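You operate a simulated robot arm through the tools that you are given. There is no shell and no other tool.

The job below is to be done with a simulated robot arm. You get a single attempt, and the scene is never put back.

JOB
Open the binder at the check list, slide the orange tab to focus.
Fine: flip the binder lever up to hold it open, and leave it so.

It is judged by the outcome, as a careful person would: the job done as asked, and still so three seconds after it is handed in. It fails if anything else is knocked over, pushed out of place, dropped, spilled or broken.

ROBOT AND FRAMES
A 6-joint arm with a two-finger gripper, fixed in place. Base frame: the origin is at the foot of the arm, x ahead of it, y to its left, z up; the work surface is at about z = 910. Lengths are in mm, angles in degrees, forces in N, time in s.
Its first joint turns from -166.0 to 166.0 degrees. Payload 2.45 kg.
The TCP is the grasp point between the finger pads, 20 mm short of the fingertips. In the tool frame z runs along the fingers and y along their closing line. Largest opening 140 mm; the body of the gripper starts 168 mm behind the TCP.
Orientation is that of the tool frame in the base frame, as a unit quaternion [x, y, z, w]. With the fingers straight down and closing along the base's y, the tool's x points along the base's -x, its y along +y and its z along -z.

CONTROLS
- The arm moves only by the tool play_rows. Its argument "increments" is a list of rows, each an object (a shift or turn left out is 0, a gripper value left out holds the last) with "dp": the shift along the base's x, y, z in units of 30 mm (1.0 is 30 mm), a list of three; "rot": the turn, a rotation vector about the base's x, y, z in units of 8 degrees (1.0 is 8 degrees), a list of three; "gripper": the gripper command, from -1 (shut) to 1 (fully open), values between in proportion. In form: [{"dp": [x, y, z], "rot": [ax, ay, az], "gripper": gripper}, ...]. A call has 1 to 20 rows; each row shifts and turns the commanded pose from where the row before left it. A call with a number of a shift or a turn outside -1 to 1 is refused whole. Each row takes 0.2 s and may step no farther than 50 mm and 8.6 degrees from the row before; otherwise, or with a gripper value out of range, the whole call is refused. A pose out of reach is approached as far as the arm can. The call stops where the force on the tool passes 90 N (or 10 N more than at its start, if that is more) or the arm is blocked; 0.2 s more then pass. The fingers move at their own pace (about 45 mm/s each) and stop on an object; they squeeze with about 37 N. The grip force told is the motor's: it shows also when the fingers shut on nothing. Time passes only in rows, and 0.2 s behind the last, so rows that do not move let the fingers close. The reply holds the time, the measured pose of the TCP, the force on the tool along the base axes, the opening and the grip force, in the units named above and with some noise, with the torque about the TCP (base axes, N m) and any sound that the robot's microphone picked up, and new pictures: "show" is both (left out), scene, wrist or none.
- Cameras (640 x 400 px; columns grow to the right, rows downward): "scene" is fixed at [403.2, 499.1, 1645]; the picture's right is [-0.44, -0.90, 0.00], its down [-0.57, 0.28, -0.77] and it looks along [0.69, -0.34, -0.64] (base axes); focal length 331 px, centre (320, 200). "wrist" rides on the gripper at [78, 11, -209] in the tool frame; the picture's right is [-0.14, 0.99, 0.00], its down [-0.92, -0.13, -0.37] and it looks along [-0.37, -0.05, 0.93] (tool axes); focal length 280 px, centre (320, 200). There is no depth. A picture from a camera that has moved, and an enlarged one, comes with that camera's place and axes in the base frame and with its lens. The place of the scene camera against the robot may be out by one fixed shift of up to 18 mm in any direction.
- close_up(camera, box): a new picture of the part [left, top, right, bottom] of that camera's present view, enlarged. It takes no simulated time.
- close_job(): hands the job in; it is judged then, once.

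Places have to be worked out from the pictures, the camera data and where the tool is seen. Open the gripper and draw the arm clear of the work before you hand the job in, unless the task says otherwise.

The tools are called after "Call:" as name(argument=value, ...) on one line, values as JSON. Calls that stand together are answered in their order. play_rows: Moves the arm, as the interface text tells. Its arguments: {"type":"object","properties":{"increments":{"type":"array","items":{"type":"object","properties":{"dp":{"type":"array","items":{"type":"number"}},"rot":{"type":"array","items":{"type":"number"}},"gripper":{"type":"number"}}}},"show":{"type":"string","enum":["both","scene","wrist","none"]}},"required":["increments"]} The other tools are called the same way: close_up (camera, box) takes an enlarged picture of a part of a camera's view; close_job () hands the job in.

At the start:

```text
time_s: 0.0
position: [636.2, 270.1, 1378.0]
tool_rot: [0.0, 1.0, 0.0, 0.001]
wrist_force: [-0.5, -0.5, 0.7]
wrist_torque: [0.0, -0.02, -0.02]
width: 139.9
grasp_force: 0.0
```

scene: 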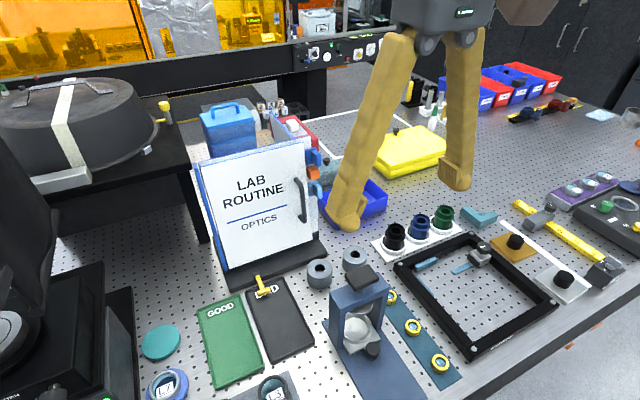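
wrist: 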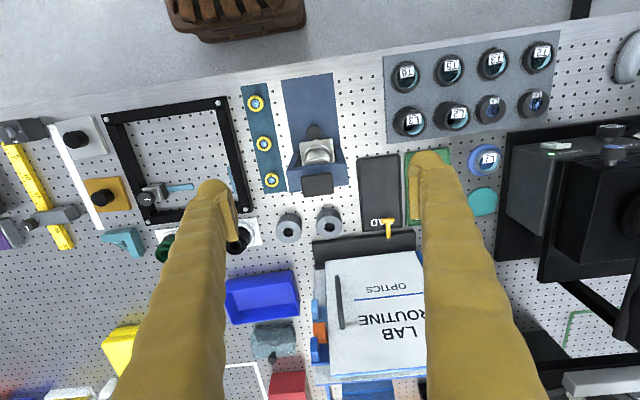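

I start by enlarging the binder in both views to find the handle, hinges, tab and lever.

Call:
close_up(camera="scene", box=[180, 90, 380, 300])

Call:
close_up(camera="wrist", box=[260, 200, 460, 400])

```text
1.90 times, centred on (280, 195) of scene
camera zoom: at [403.2, 499.1, 1645.0], right [-0.44, -0.9, 0.0], down [-0.57, 0.28, -0.77], along [0.69, -0.34, -0.64], focal length 630 px, centre (396, 210)
```

zoom: 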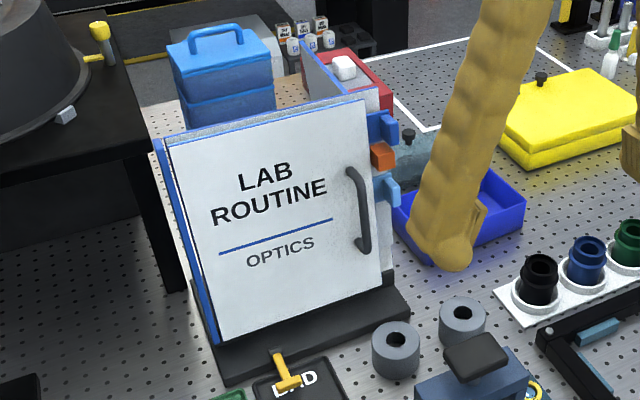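

```text
2.00 times, centred on (360, 300) of wrist
camera zoom: at [557.8, 282.3, 1585.9], right [0.14, 0.99, 0.0], down [0.92, -0.13, 0.37], along [0.37, -0.05, -0.93], focal length 561 px, centre (240, 0)
```

zoom: 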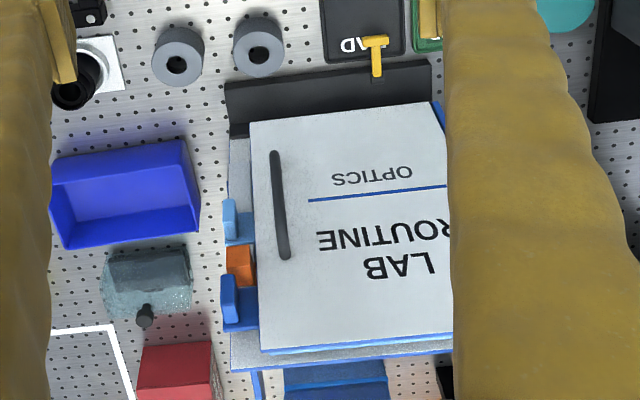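

The binder's cover seems to be about x 970, y 240–470 and z 976–1265, with its hinge on the +y side and the handle near y 266. I pitch the tool toward it so the wrist camera gives a better view.

Call:
play_rows(increments=[{"dp": [-0.3, 0, 0], "rot": [0, -1, 0]}, {"dp": [-0.3, 0, 0], "rot": [0, -1, 0]}, {"dp": [-0.3, 0, 0], "rot": [0, -1, 0]}, {"dp": [-0.3, 0, 0], "rot": [0, -1, 0]}, {"dp": [-0.3, 0, -0.3], "rot": [0, -1, 0]}, {"dp": [0, 0, -0.3], "rot": [0, 0, 0]}], show="both")

```text
time_s: 1.4
position: [590.7, 271.3, 1360.2]
tool_rot: [0.0, 0.939, 0.0, 0.343]
wrist_force: [-0.2, -0.4, -0.7]
wrist_torque: [-0.03, 0.01, 0.03]
width: 140.3
grasp_force: 0.1
camera wrist: at [397.0, 282.5, 1468.5], right [0.1, 0.99, 0.09], down [0.47, -0.13, 0.88], along [0.88, -0.05, -0.47], focal length 280 px, centre (320, 200)
```

scene: 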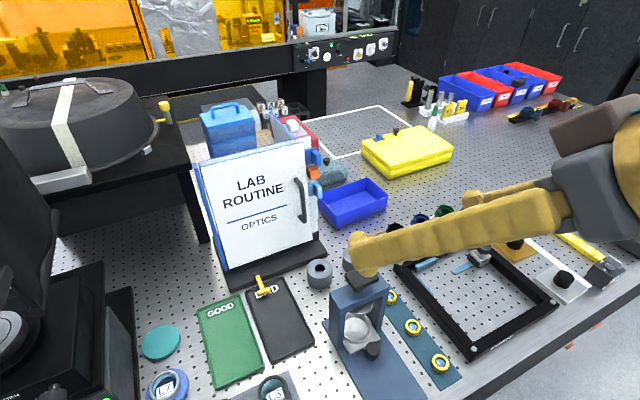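
wrist: 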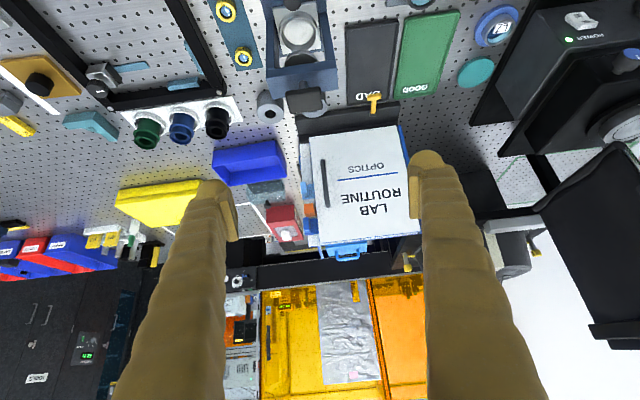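

The wrist view now faces the binder, upside down. I enlarge it and compare the two views.

Call:
close_up(camera="wrist", box=[280, 80, 440, 270])

Call:
close_up(camera="scene", box=[220, 240, 320, 320])

Call:
close_up(camera="scene", box=[250, 120, 350, 200])

```text
2.11 times, centred on (360, 175) of wrist
camera zoom: at [397.0, 282.5, 1468.5], right [0.1, 0.99, 0.09], down [0.47, -0.13, 0.88], along [0.88, -0.05, -0.47], focal length 590 px, centre (236, 253)
```

zoom: 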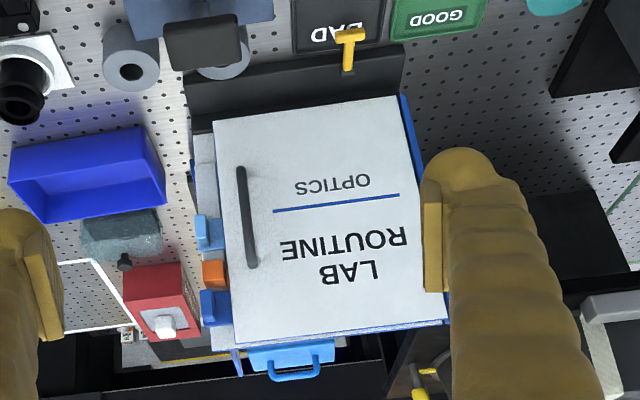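

```text
5.00 times, centred on (270, 280) of scene
camera zoom: at [403.2, 499.1, 1645.0], right [-0.44, -0.9, 0.0], down [-0.57, 0.28, -0.77], along [0.69, -0.34, -0.64], focal length 1654 px, centre (570, -200)
```

zoom: 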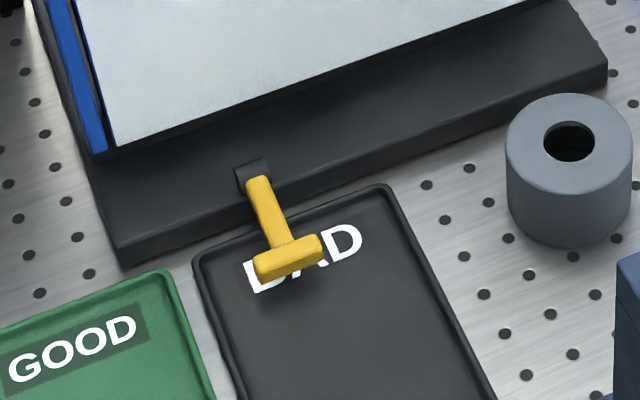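

```text
5.00 times, centred on (300, 160) of scene
camera zoom: at [403.2, 499.1, 1645.0], right [-0.44, -0.9, 0.0], down [-0.57, 0.28, -0.77], along [0.69, -0.34, -0.64], focal length 1654 px, centre (420, 400)
```

zoom: 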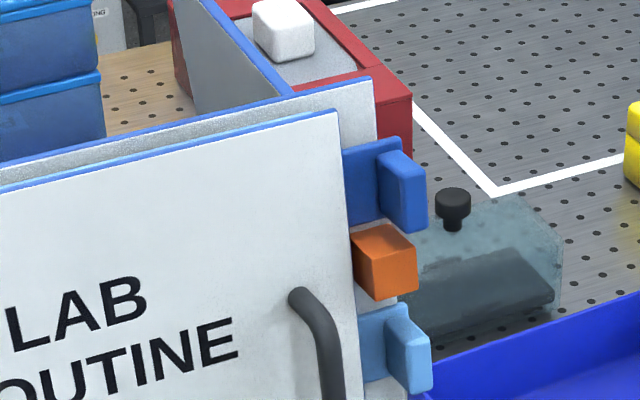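

Stereo from the two wrist views puts the cover's lower right corner near (975, 237, 966), its top right near (1014, 236, 1250), and the handle around y 266, z 1050–1155. I move in front of the handle with the tool nearly horizontal and look again.

Call:
play_rows(increments=[{"dp": [0.64, 0, -0.64], "rot": [0, -1, 0], "gripper": 0.0}, {"dp": [0.64, 0, -0.64], "rot": [0, -1, 0]}, {"dp": [0.64, 0, -0.64], "rot": [0, -1, 0]}, {"dp": [0.64, -0.05, -0.64], "rot": [0, -1, 0]}, {"dp": [0.64, -0.05, -0.64]}, {"dp": [0.64, -0.05, -0.64]}, {"dp": [0.64, 0, -0.64]}, {"dp": [0.64, 0, -0.64]}, {"dp": [0.64, 0, -0.64]}, {"dp": [0.64, 0, -0.64]}, {"dp": [0.64, 0, -0.64]}, {}], show="both")

Call:
close_up(camera="wrist", box=[220, 40, 460, 270])

Call:
close_up(camera="scene", box=[240, 120, 400, 240])

```text
time_s: 4.0
position: [804.5, 266.7, 1149.8]
tool_rot: [0.0, 0.808, 0.0, 0.589]
wrist_force: [-0.1, -0.4, 0.3]
wrist_torque: [0.0, 0.0, 0.01]
width: 70.0
grasp_force: 0.1
camera wrist: at [582.1, 278.2, 1137.3], right [0.04, 0.99, 0.13], down [-0.07, -0.13, 0.99], along [1.0, -0.05, 0.06], focal length 280 px, centre (320, 200)
```

scene: 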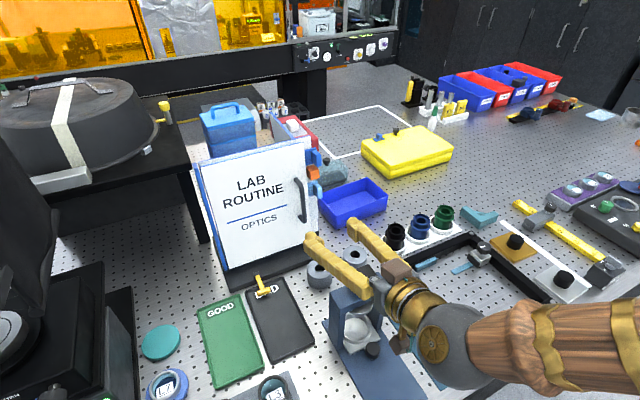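
wrist: 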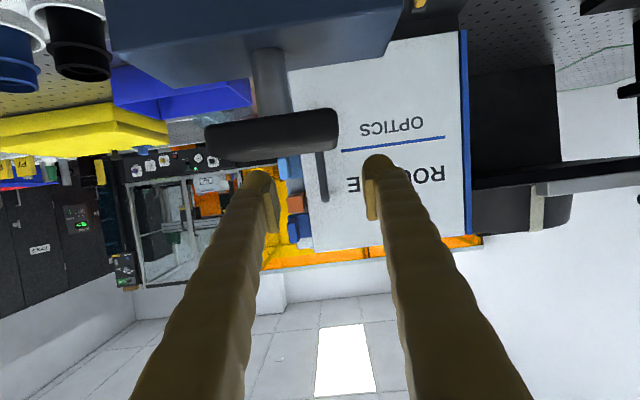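

```text
1.74 times, centred on (340, 155) of wrist
camera zoom: at [582.1, 278.2, 1137.3], right [0.04, 0.99, 0.13], down [-0.07, -0.13, 0.99], along [1.0, -0.05, 0.06], focal length 488 px, centre (285, 278)
```

zoom: 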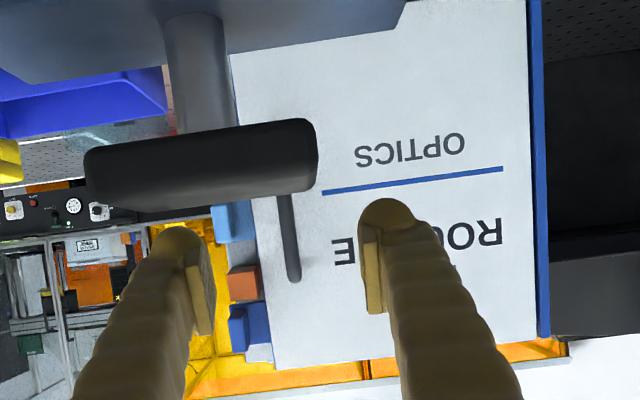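

```text
3.33 times, centred on (320, 180) of scene
camera zoom: at [403.2, 499.1, 1645.0], right [-0.44, -0.9, 0.0], down [-0.57, 0.28, -0.77], along [0.69, -0.34, -0.64], focal length 1103 px, centre (320, 267)
```

zoom: 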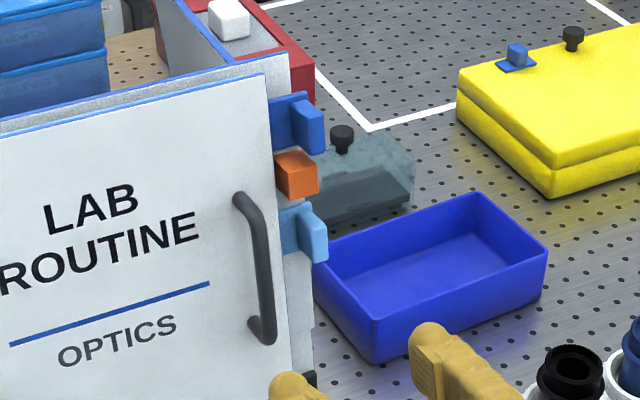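

The stand's black knob (near x 705, y 254, top z ≈ 1125) is just under the tool, so I pitch about 12° steeper to clear it. I also narrow the fingers and move closer to the handle, which I judge to be at y ≈ 265, x ≈ 967, z 1046–1163.

Call:
play_rows(increments=[{"dp": [0, 0, 0.3], "rot": [0, 0.75, 0], "gripper": -0.3}, {"dp": [0, 0, 0], "rot": [0, 0.75, 0]}, {"dp": [0.8, 0, -0.4]}, {"dp": [0.8, 0, -0.4]}, {"dp": [0.8, 0, -0.4]}, {"dp": [0.7, 0, -0.1]}, {}], show="both")

Call:
close_up(camera="wrist", box=[220, 80, 460, 270])

Call:
close_up(camera="scene", box=[250, 140, 380, 250])

```text
time_s: 5.6
position: [898.5, 265.4, 1116.0]
tool_rot: [-0.001, 0.866, 0.0, 0.5]
wrist_force: [0.5, 0.9, -0.3]
wrist_torque: [-0.01, -0.01, -0.01]
width: 48.9
grasp_force: 0.0
camera wrist: at [677.4, 277.4, 1153.1], right [0.07, 0.99, 0.12], down [0.14, -0.13, 0.98], along [0.99, -0.05, -0.15], focal length 280 px, centre (320, 200)
```

scene: 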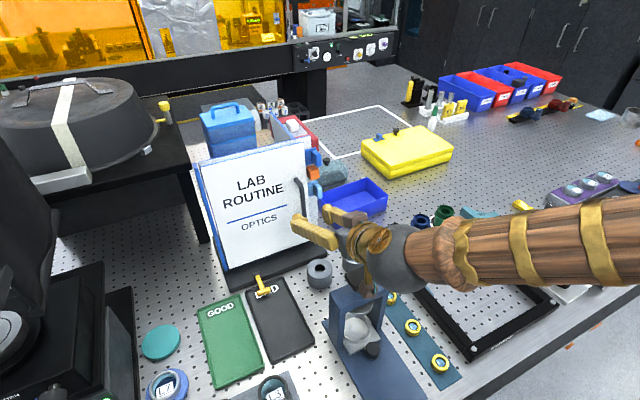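
wrist: 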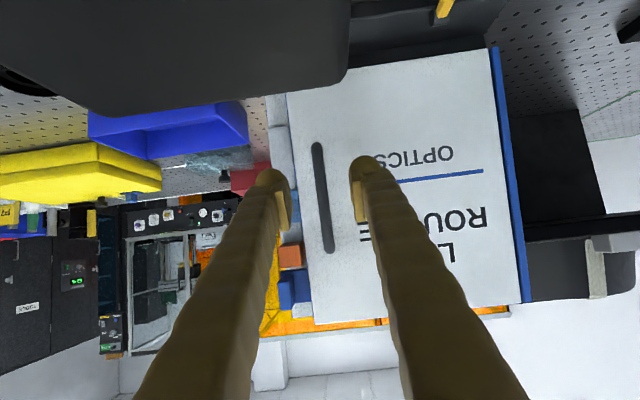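

```text
2.11 times, centred on (340, 175) of wrist
camera zoom: at [677.4, 277.4, 1153.1], right [0.07, 0.99, 0.12], down [0.14, -0.13, 0.98], along [0.99, -0.05, -0.15], focal length 590 px, centre (278, 253)
```

zoom: 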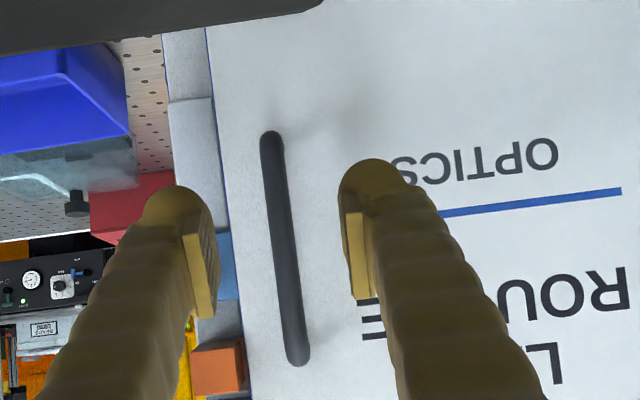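

```text
3.64 times, centred on (315, 195) of scene
camera zoom: at [403.2, 499.1, 1645.0], right [-0.44, -0.9, 0.0], down [-0.57, 0.28, -0.77], along [0.69, -0.34, -0.64], focal length 1203 px, centre (338, 218)
```

zoom: 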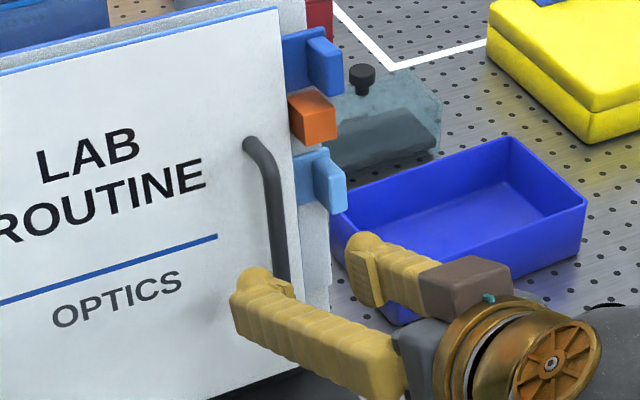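

The bar lies between the fingers at y ≈ 265. I advance to put it near the fingertips and close on it.

Call:
play_rows(increments=[{"dp": [0.6, 0, -0.1]}, {"dp": [0.6, 0, -0.1]}, {"dp": [0.45, 0, 0]}, {}], show="both")

Call:
close_up(camera="scene", box=[250, 140, 380, 250])

Call:
close_up(camera="wrist", box=[220, 80, 460, 270])

```text
time_s: 6.6
position: [946.1, 267.0, 1112.3]
tool_rot: [0.0, 0.865, 0.0, 0.501]
wrist_force: [0.2, 0.1, 0.1]
wrist_torque: [0.01, 0.0, -0.01]
width: 49.4
grasp_force: 0.0
camera wrist: at [726.2, 278.1, 1147.6], right [0.07, 0.99, 0.12], down [0.14, -0.13, 0.98], along [0.99, -0.05, -0.15], focal length 280 px, centre (320, 200)
```

scene: 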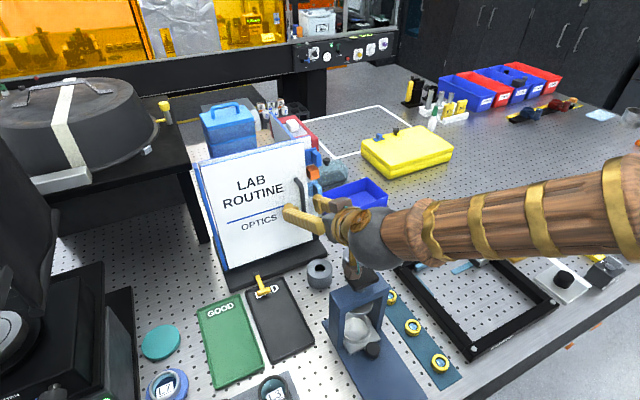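
wrist: 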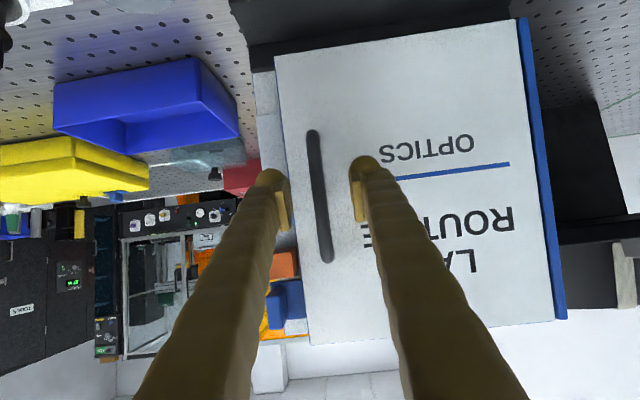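

```text
3.64 times, centred on (315, 195) of scene
camera zoom: at [403.2, 499.1, 1645.0], right [-0.44, -0.9, 0.0], down [-0.57, 0.28, -0.77], along [0.69, -0.34, -0.64], focal length 1203 px, centre (338, 218)
```

zoom: 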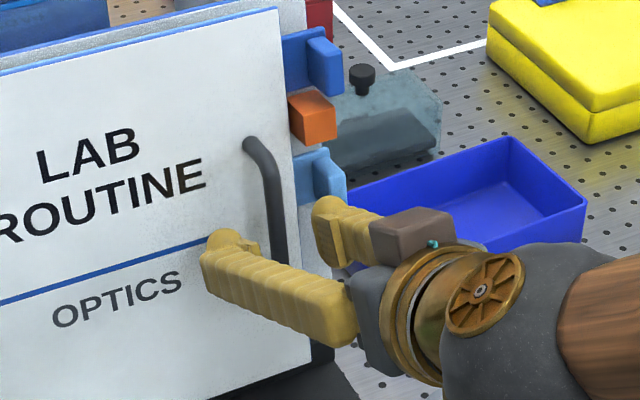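

```text
2.11 times, centred on (340, 175) of wrist
camera zoom: at [726.2, 278.1, 1147.6], right [0.07, 0.99, 0.12], down [0.14, -0.13, 0.98], along [0.99, -0.05, -0.15], focal length 590 px, centre (278, 253)
```

zoom: 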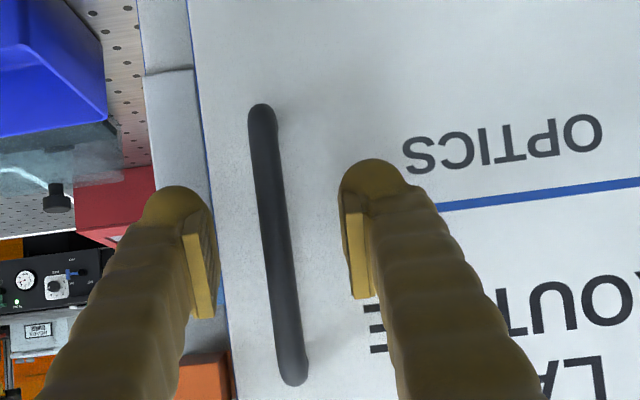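

Comparing handle sizes in the last two views puts the bar at x ≈ 962. I move 10 mm further in and close.

Call:
play_rows(increments=[{"dp": [0.35, 0, 0]}, {"gripper": -1}, {}, {}, {}, {}], show="both")

Call:
close_up(camera="wrist", box=[220, 80, 460, 270])

```text
time_s: 8.0
position: [956.9, 264.7, 1112.7]
tool_rot: [0.001, 0.866, -0.001, 0.501]
wrist_force: [-3.7, -23.0, -2.0]
wrist_torque: [-0.13, 0.0, -0.23]
width: 10.8
grasp_force: 38.0
camera wrist: at [736.1, 277.2, 1147.9], right [0.07, 0.99, 0.12], down [0.14, -0.13, 0.98], along [0.99, -0.05, -0.15], focal length 280 px, centre (320, 200)
```

scene: 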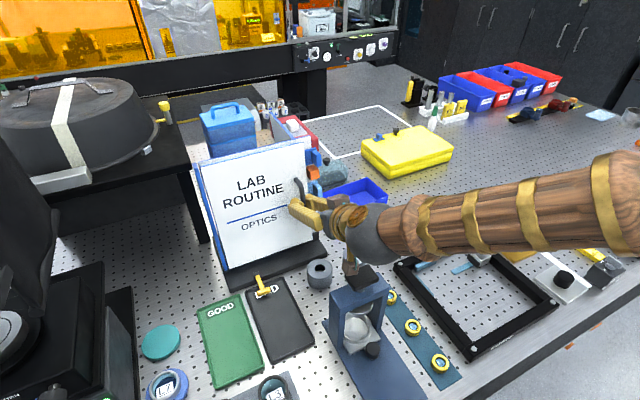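
wrist: 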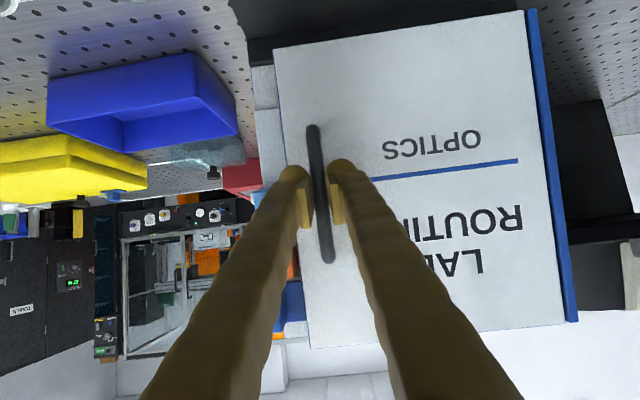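

```text
2.11 times, centred on (340, 175) of wrist
camera zoom: at [736.1, 277.2, 1147.9], right [0.07, 0.99, 0.12], down [0.14, -0.13, 0.98], along [0.99, -0.05, -0.15], focal length 590 px, centre (278, 253)
```

zoom: 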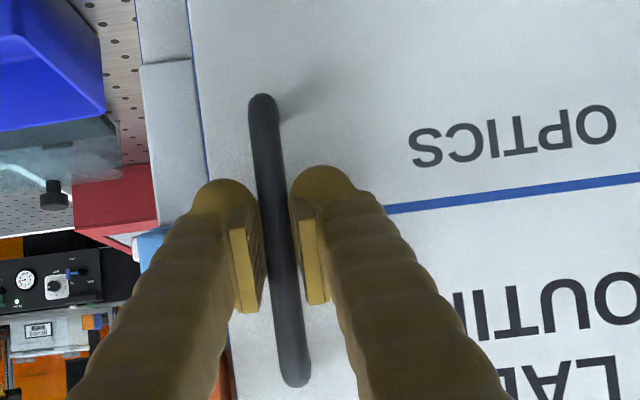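

The bar is gripped at a width of 10.8 mm. I pull it along the hinge arc (axis near x 994, y 475, leaning about 8°), turning the tool with the cover, and begin with about 8°.

Call:
play_rows(increments=[{"dp": [0, -0.03, 0]}, {"dp": [-0.24, 0.03, 0.03], "rot": [-0.034, 0, -0.25]}, {"dp": [-0.24, 0.05, 0.03], "rot": [-0.034, 0, -0.25]}, {"dp": [-0.24, 0.06, 0.03], "rot": [-0.034, 0, -0.25]}, {"dp": [-0.23, 0.07, 0.03], "rot": [-0.034, 0, -0.25]}, {}], show="both")

```text
time_s: 9.4
position: [928.5, 272.5, 1116.0]
tool_rot: [0.055, 0.863, -0.042, 0.501]
wrist_force: [11.0, 33.5, 4.4]
wrist_torque: [0.14, 0.1, 0.3]
width: 10.4
grasp_force: 38.5
camera wrist: at [711.0, 315.8, 1151.3], right [0.2, 0.97, 0.1], down [0.12, -0.13, 0.98], along [0.97, -0.19, -0.14], focal length 280 px, centre (320, 200)
```

scene: 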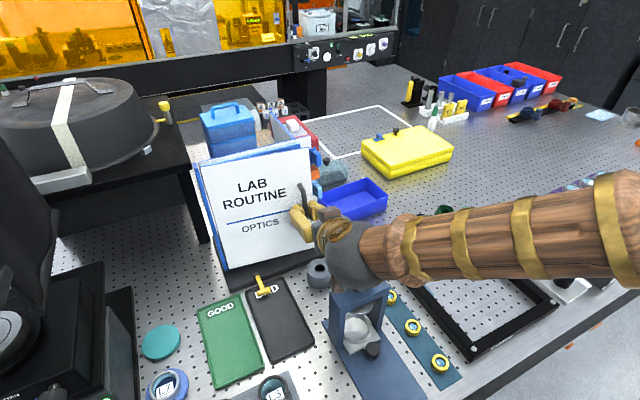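
wrist: 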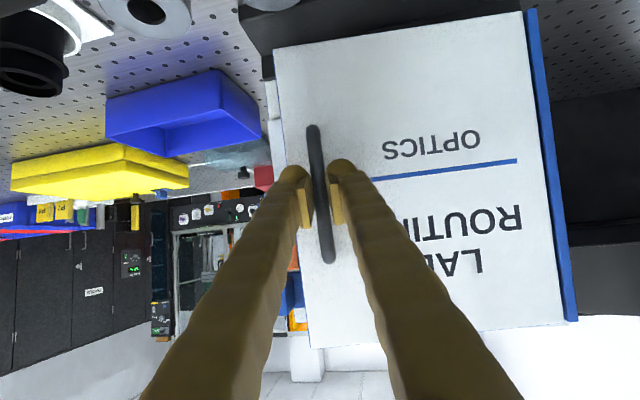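

The cover is turning with the tool, though +33 N on y suggests the arc bends more to +y than commanded. I continue and add a little +y.

Call:
play_rows(increments=[{"dp": [-0.1, 0.08, 0.01]}, {"dp": [-0.23, 0.09, 0.03], "rot": [-0.034, 0, -0.25]}, {"dp": [-0.23, 0.1, 0.03], "rot": [-0.034, 0, -0.25]}, {"dp": [-0.23, 0.1, 0.03], "rot": [-0.034, 0, -0.25]}, {"dp": [-0.22, 0.1, 0.03], "rot": [-0.034, 0, -0.25]}, {}], show="none")

```text
time_s: 10.8
position: [897.5, 286.5, 1121.4]
tool_rot: [0.11, 0.857, -0.086, 0.496]
wrist_force: [32.4, 62.9, -2.5]
wrist_torque: [0.23, -0.19, 0.53]
width: 11.1
grasp_force: 37.8
```

The residual force points toward the hinge, so the arc must be tighter than I assumed. Refitting it (centre near (1008, 469), R ≈ 212), I correct 4 mm toward the hinge and continue.

Call:
play_rows(increments=[{"dp": [0.03, 0.13, 0]}, {"dp": [-0.2, 0.14, 0.03], "rot": [-0.034, 0, -0.25]}, {"dp": [-0.2, 0.15, 0.03], "rot": [-0.034, 0, -0.25]}, {"dp": [-0.19, 0.15, 0.03], "rot": [-0.034, 0, -0.25]}, {"dp": [-0.19, 0.16, 0.03], "rot": [-0.034, 0, -0.25]}, {}], show="both")

```text
time_s: 12.2
position: [871.6, 304.1, 1124.0]
tool_rot: [0.168, 0.846, -0.131, 0.489]
wrist_force: [-35.2, -49.4, -1.6]
wrist_torque: [-0.26, 0.04, -0.61]
width: 11.0
grasp_force: 37.7
camera wrist: at [677.3, 407.8, 1156.3], right [0.47, 0.88, 0.06], down [0.09, -0.12, 0.99], along [0.88, -0.46, -0.13], focal length 280 px, centre (320, 200)
```

scene: 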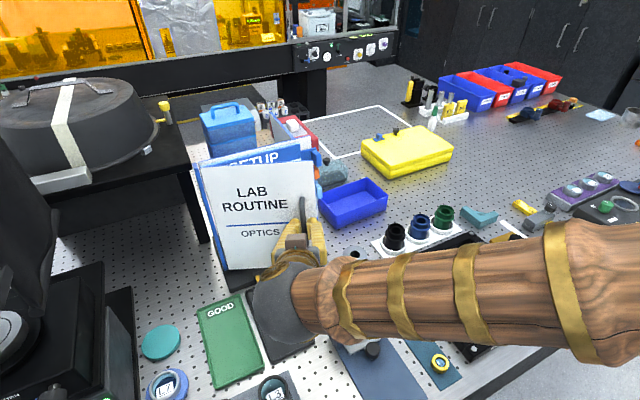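
wrist: 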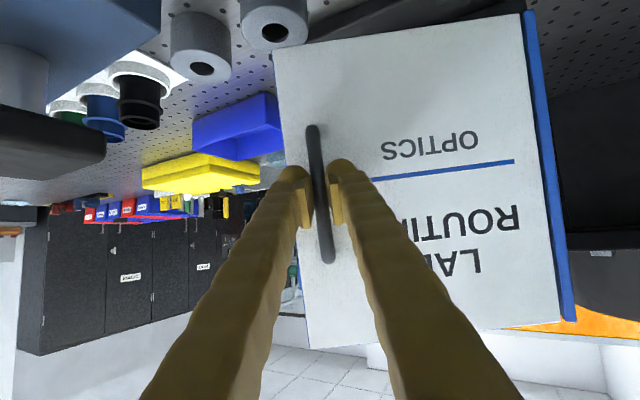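

The cover is about 24° open and it shows "SETUP" on the page behind. The force has flipped sign, so R is nearer 228, and I continue with the refined arc.

Call:
play_rows(increments=[{"dp": [-0.03, -0.05, 0]}, {"dp": [-0.41, 0.33, 0.05], "rot": [-0.068, 0, -0.5]}, {"dp": [-0.38, 0.36, 0.05], "rot": [-0.068, 0, -0.5]}, {"dp": [-0.36, 0.385, 0.05], "rot": [-0.068, 0, -0.5]}, {"dp": [-0.33, 0.41, 0.05], "rot": [-0.068, 0, -0.5]}, {}], show="both")

```text
time_s: 13.6
position: [828.0, 351.7, 1131.3]
tool_rot: [0.272, 0.813, -0.211, 0.47]
wrist_force: [-30.7, -19.9, -14.8]
wrist_torque: [0.14, 0.27, -0.3]
width: 10.9
grasp_force: 38.2
camera wrist: at [667.6, 505.4, 1157.9], right [0.69, 0.72, 0.03], down [0.06, -0.1, 0.99], along [0.72, -0.69, -0.11], focal length 280 px, centre (320, 200)
```

scene: 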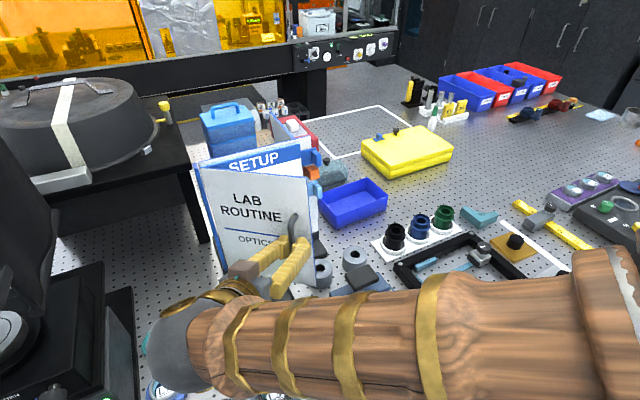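
wrist: 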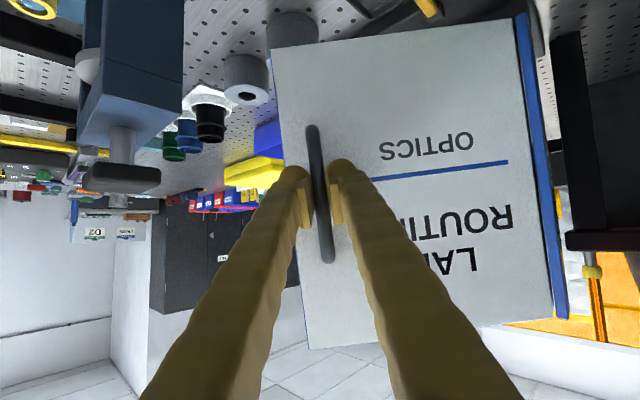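

It is about 40° open and forces are small. I continue another 16° along the same arc.

Call:
play_rows(increments=[{"dp": [-0.04, -0.03, -0.02]}, {"dp": [-0.3, 0.43, 0.04], "rot": [-0.068, 0, -0.5]}, {"dp": [-0.27, 0.455, 0.04], "rot": [-0.068, 0, -0.5]}, {"dp": [-0.24, 0.47, 0.03], "rot": [-0.068, 0, -0.5]}, {"dp": [-0.21, 0.49, 0.03], "rot": [-0.068, 0, -0.5]}, {}], show="both")

```text
time_s: 15.0
position: [799.5, 405.9, 1134.3]
tool_rot: [0.374, 0.762, -0.289, 0.442]
wrist_force: [82.6, 29.3, 17.7]
wrist_torque: [0.26, -0.23, 0.68]
width: 15.7
grasp_force: 41.4
camera wrist: at [686.5, 598.5, 1155.3], right [0.86, 0.5, 0.01], down [0.03, -0.08, 1.0], along [0.5, -0.86, -0.08], focal length 280 px, centre (320, 200)
```

scene: 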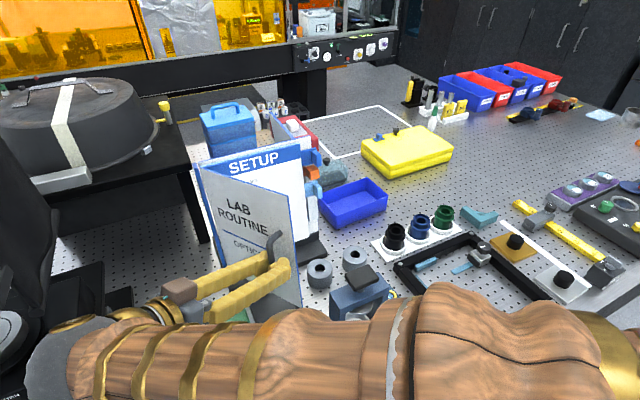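
wrist: 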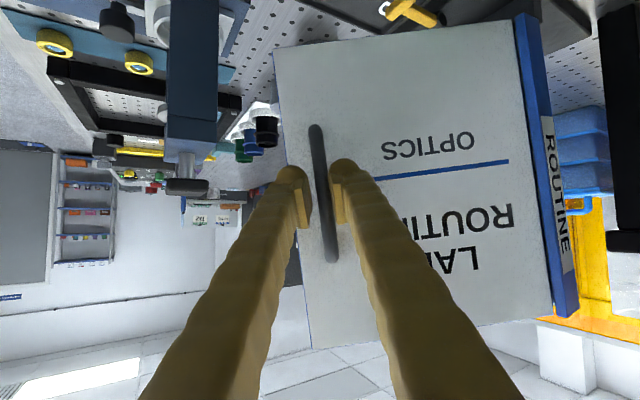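

The pull is now about 85 N toward the hinge, so I ease in 4 mm, open the fingers slowly, and see whether the cover stays where it is.

Call:
play_rows(increments=[{"dp": [0.13, 0.05, 0.02]}, {}, {"gripper": -0.6}, {"gripper": -0.4}, {}, {}], show="both")

```text
time_s: 16.4
position: [802.0, 405.9, 1134.5]
tool_rot: [0.374, 0.762, -0.291, 0.441]
wrist_force: [0.1, -0.3, 0.7]
wrist_torque: [0.01, -0.03, 0.01]
width: 41.9
grasp_force: 0.1
camera wrist: at [689.0, 599.6, 1154.6], right [0.86, 0.5, 0.01], down [0.03, -0.08, 1.0], along [0.5, -0.86, -0.08], focal length 280 px, centre (320, 200)
```

scene: 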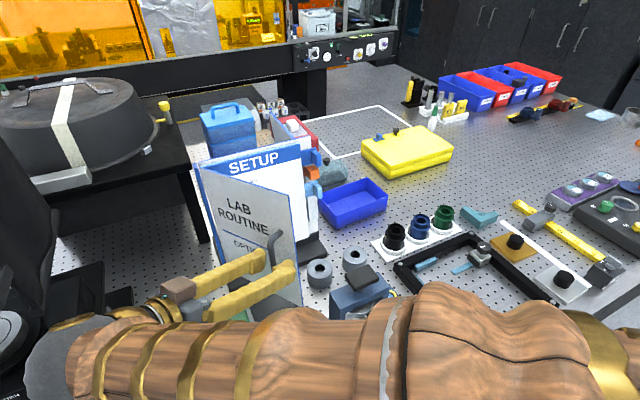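
wrist: 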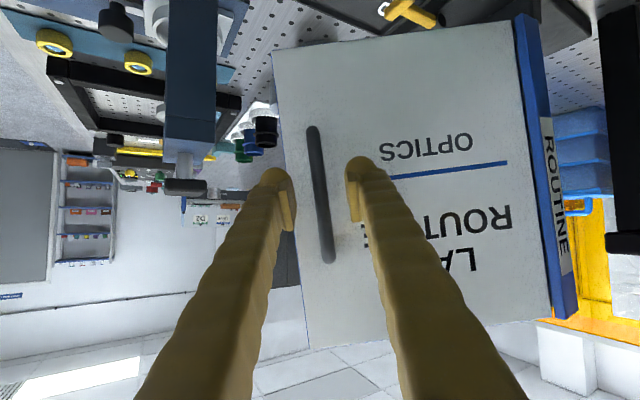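

The cover stays open by itself. I back off the handle, rise above the binder, and turn the tool back to pointing straight down.

Call:
play_rows(increments=[{"dp": [-0.47, 0.7, 0.43], "gripper": -0.2}, {"dp": [-0.3, 0.4, 0.5]}, {"dp": [0, 0, 0.9]}, {"dp": [0, 0, 0.9]}, {"dp": [0, 0, 0.9]}, {"dp": [0, 0, 0.9]}, {"dp": [0, 0, 0.9]}, {"dp": [0, 0, 0.9]}, {"dp": [0, 0, 0.9]}, {"dp": [-0.3, -0.3, 0.5], "rot": [0.136, 0, 0.99]}, {"dp": [-0.3, -0.3, 0], "rot": [0.136, 0, 0.99]}, {"dp": [-0.3, -0.3, 0], "rot": [0.136, 0, 0.99]}, {"dp": [-0.3, -0.3, 0], "rot": [0.136, 0, 0.99]}, {"dp": [-0.3, -0.3, 0], "rot": [0.136, 0, 0.99]}, {"dp": [-0.3, -0.3, 0], "rot": [0.136, 0, 0.99]}, {"dp": [-0.3, -0.3, 0], "rot": [0.136, 0, 0.99]}, {}], show="both")

```text
time_s: 20.0
position: [715.4, 375.9, 1368.1]
tool_rot: [0.004, 0.866, -0.003, 0.501]
wrist_force: [-0.6, 0.8, -0.2]
wrist_torque: [0.01, 0.04, -0.01]
width: 56.1
grasp_force: 0.1
camera wrist: at [494.9, 389.2, 1403.2], right [0.08, 0.99, 0.12], down [0.14, -0.13, 0.98], along [0.99, -0.06, -0.15], focal length 280 px, centre (320, 200)
```

scene: 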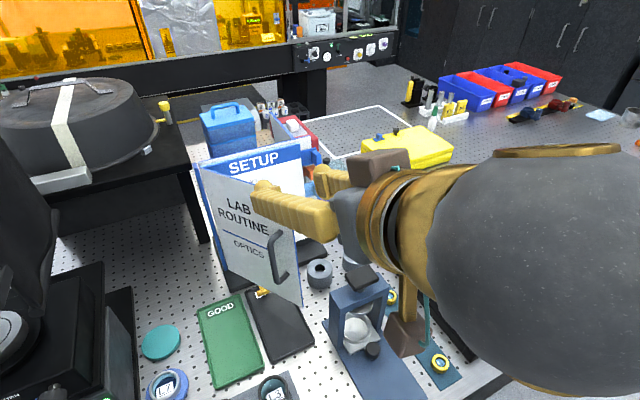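
wrist: 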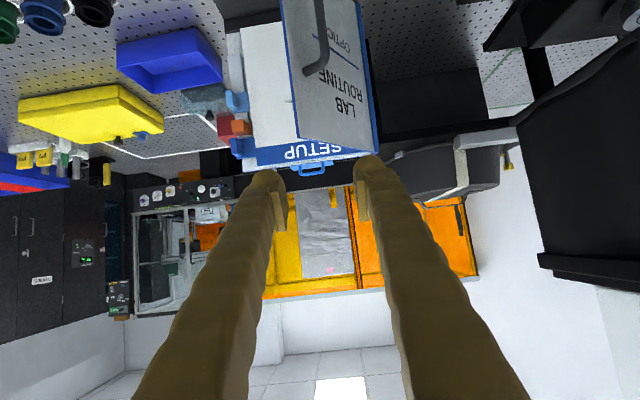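

Next I turn the tool to vertical with the fingers shut, above the open wedge, ready to push the cover from its inside face.

Call:
play_rows(increments=[{"dp": [0, -0.3, 0.5], "rot": [0, 1, 0], "gripper": -1}, {"dp": [0, -0.3, 0.5], "rot": [0, 1, 0]}, {"dp": [0, -0.3, 0.5], "rot": [0, 1, 0]}, {"dp": [0, -0.3, 0], "rot": [0, 1, 0]}, {"dp": [0, -0.3, 0], "rot": [0, 1, 0]}, {"dp": [0, -0.3, 0], "rot": [0, 1, 0]}, {"dp": [0, -0.3, 0], "rot": [0, 1, 0]}, {"dp": [0, -0.3, 0], "rot": [0, 0.5, 0]}, {}], show="both")

Call:
close_up(camera="wrist", box=[240, 180, 480, 400])

Call:
close_up(camera="scene", box=[180, 120, 360, 320])

```text
time_s: 22.0
position: [715.8, 304.5, 1410.8]
tool_rot: [0.002, 1.0, -0.005, 0.0]
wrist_force: [0.2, -0.3, -0.4]
wrist_torque: [-0.01, -0.02, -0.03]
width: 0.3
grasp_force: 30.1
camera wrist: at [636.7, 318.4, 1619.5], right [0.14, 0.99, -0.01], down [0.92, -0.13, 0.37], along [0.37, -0.06, -0.93], focal length 280 px, centre (320, 200)
```

scene: 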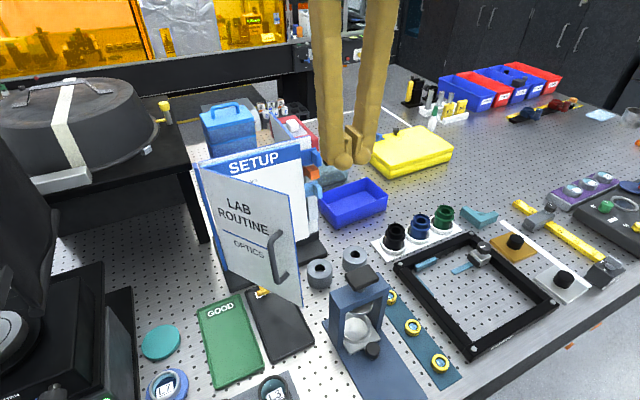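
wrist: 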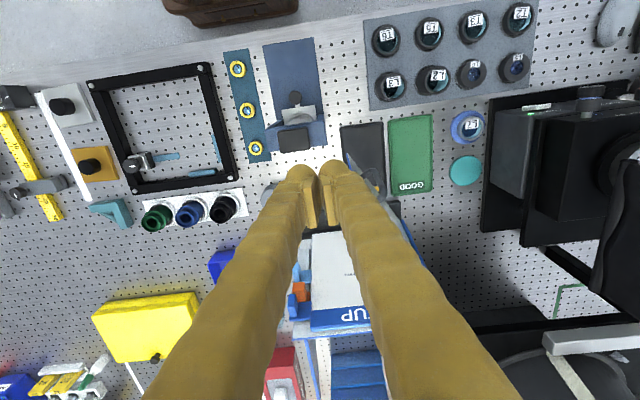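

```text
1.82 times, centred on (360, 290) of wrist
camera zoom: at [636.7, 318.4, 1619.5], right [0.14, 0.99, -0.01], down [0.92, -0.13, 0.37], along [0.37, -0.06, -0.93], focal length 510 px, centre (247, 36)
```

zoom: 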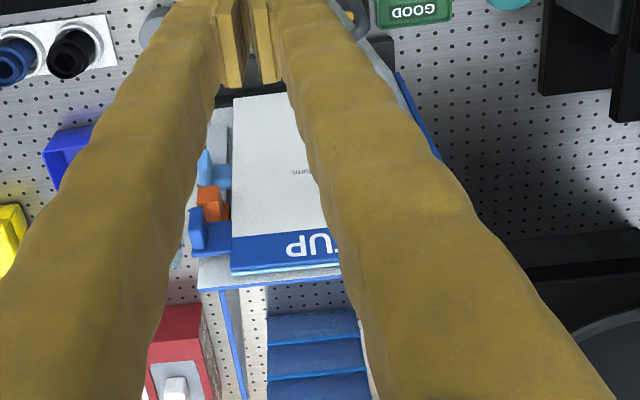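

```text
2.00 times, centred on (270, 220) of scene
camera zoom: at [403.2, 499.1, 1645.0], right [-0.44, -0.9, 0.0], down [-0.57, 0.28, -0.77], along [0.69, -0.34, -0.64], focal length 662 px, centre (420, 160)
```

zoom: 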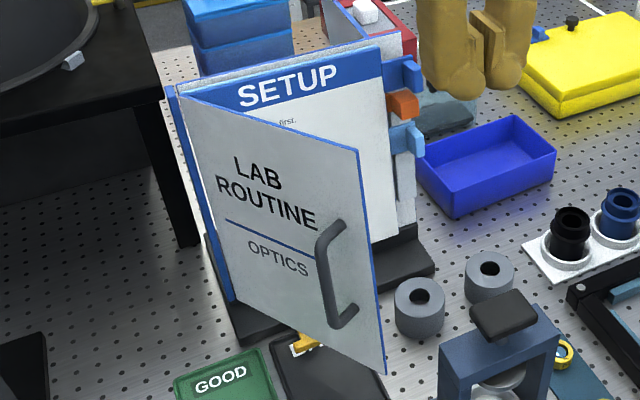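

I can see the "SETUP" page with its dark-blue tab, plus an orange slider and a light-blue tab. I lower the shut fingers into the wedge behind the cover, near (879, 337).

Call:
play_rows(increments=[{"dp": [0.9, 0.18, 0]}, {"dp": [0.9, 0.18, 0]}, {"dp": [0.9, 0.18, 0]}, {"dp": [0.9, 0.18, 0]}, {"dp": [0.9, 0.18, 0]}, {"dp": [0.93, 0.18, 0]}, {"dp": [0, 0, -0.9]}, {"dp": [0, 0, -0.9]}, {"dp": [0, 0, -0.9]}, {"dp": [0, 0, -0.9]}, {"dp": [0, 0, -0.9]}, {"dp": [0, 0, -0.9]}, {"dp": [0, 0, -0.9]}, {"dp": [0, 0, -0.9]}, {}], show="both")

Call:
close_up(camera="wrist", box=[200, 60, 440, 280])

```text
time_s: 25.2
position: [879.4, 336.5, 1194.6]
tool_rot: [0.003, 1.0, -0.004, 0.001]
wrist_force: [0.1, 0.1, 0.1]
wrist_torque: [0.01, 0.03, 0.01]
width: 0.1
grasp_force: 29.7
camera wrist: at [801.4, 350.5, 1401.9], right [0.14, 0.99, -0.01], down [0.92, -0.13, 0.37], along [0.37, -0.06, -0.93], focal length 280 px, centre (320, 200)
```

scene: 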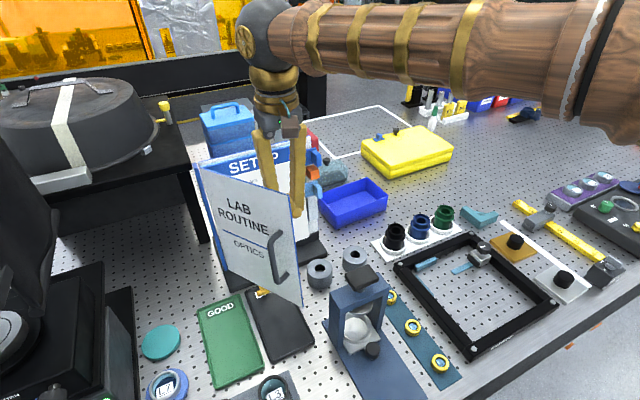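
wrist: 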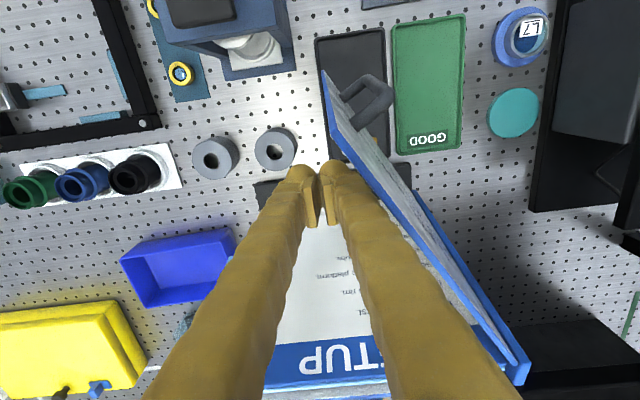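

```text
1.82 times, centred on (320, 170) of wrist
camera zoom: at [801.4, 350.5, 1401.9], right [0.14, 0.99, -0.01], down [0.92, -0.13, 0.37], along [0.37, -0.06, -0.93], focal length 510 px, centre (320, 254)
```

zoom: 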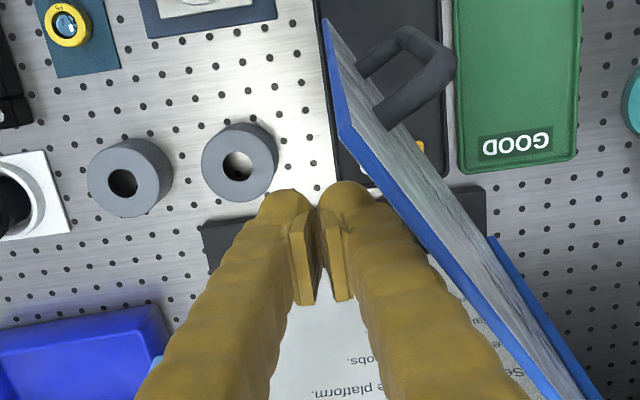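

The fingers are inside the wedge and touching nothing. I sweep them slowly around the hinge to push the cover from its inside face, to about 90° first.

Call:
play_rows(increments=[{"dp": [-0.3, 0.33, 0]}, {"dp": [-0.29, 0.33, 0]}, {"dp": [-0.26, 0.385, 0]}, {"dp": [-0.26, 0.385, 0]}, {"dp": [-0.205, 0.42, 0]}, {"dp": [-0.205, 0.42, 0]}, {"dp": [-0.14, 0.445, 0]}, {"dp": [-0.14, 0.445, 0]}, {"dp": [-0.08, 0.46, 0]}, {"dp": [-0.08, 0.46, 0]}, {}], show="both")

```text
time_s: 27.6
position: [819.2, 458.1, 1194.8]
tool_rot: [0.003, 1.0, -0.003, 0.0]
wrist_force: [0.6, -0.4, -0.1]
wrist_torque: [-0.01, -0.01, 0.01]
width: 0.1
grasp_force: 29.0
camera wrist: at [741.5, 473.2, 1403.1], right [0.14, 0.99, -0.01], down [0.92, -0.13, 0.37], along [0.37, -0.06, -0.93], focal length 280 px, centre (320, 200)
```

scene: 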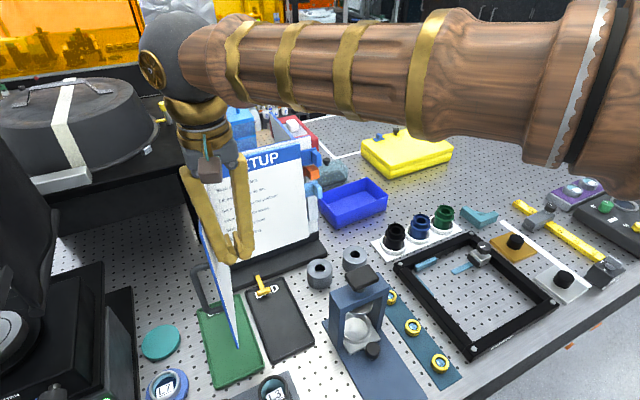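
wrist: 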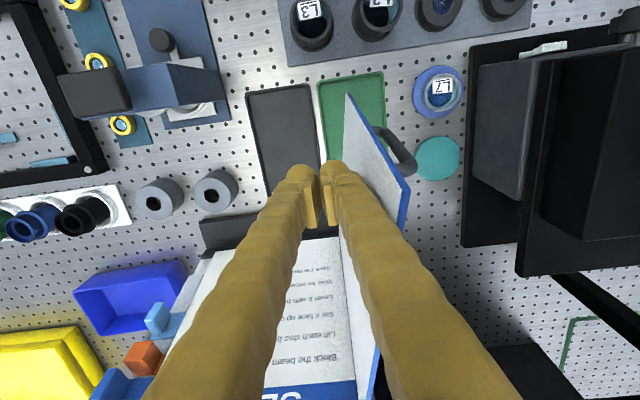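

The cover is near 90° and moves with very little force. I keep sweeping to push it well past 90°.

Call:
play_rows(increments=[{"dp": [-0.05, 0.46, 0]}, {"dp": [-0.03, 0.46, 0]}, {"dp": [0.0, 0.46, 0]}, {"dp": [0.0, 0.46, 0]}, {"dp": [0, 0.46, 0]}, {"dp": [0.0, 0.46, 0]}, {}], show="both")

```text
time_s: 28.2
position: [817.5, 470.5, 1194.4]
tool_rot: [0.006, 1.0, -0.009, -0.002]
wrist_force: [-25.7, -46.0, 4.6]
wrist_torque: [3.85, -2.11, 0.13]
width: 0.0
grasp_force: 29.6
stopped in row 2: the force on the tool passed its limit at 117 N (the readings are from after the stop); the commanded pose is now the measured one
camera wrist: at [741.2, 487.1, 1403.0], right [0.15, 0.99, -0.02], down [0.92, -0.13, 0.37], along [0.36, -0.07, -0.93], focal length 280 px, centre (320, 200)
```

scene: 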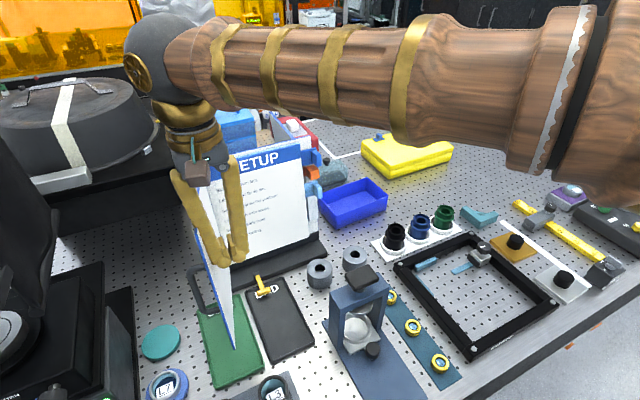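
wrist: 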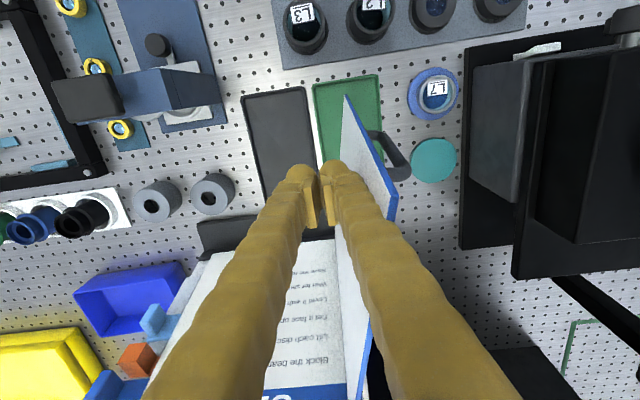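

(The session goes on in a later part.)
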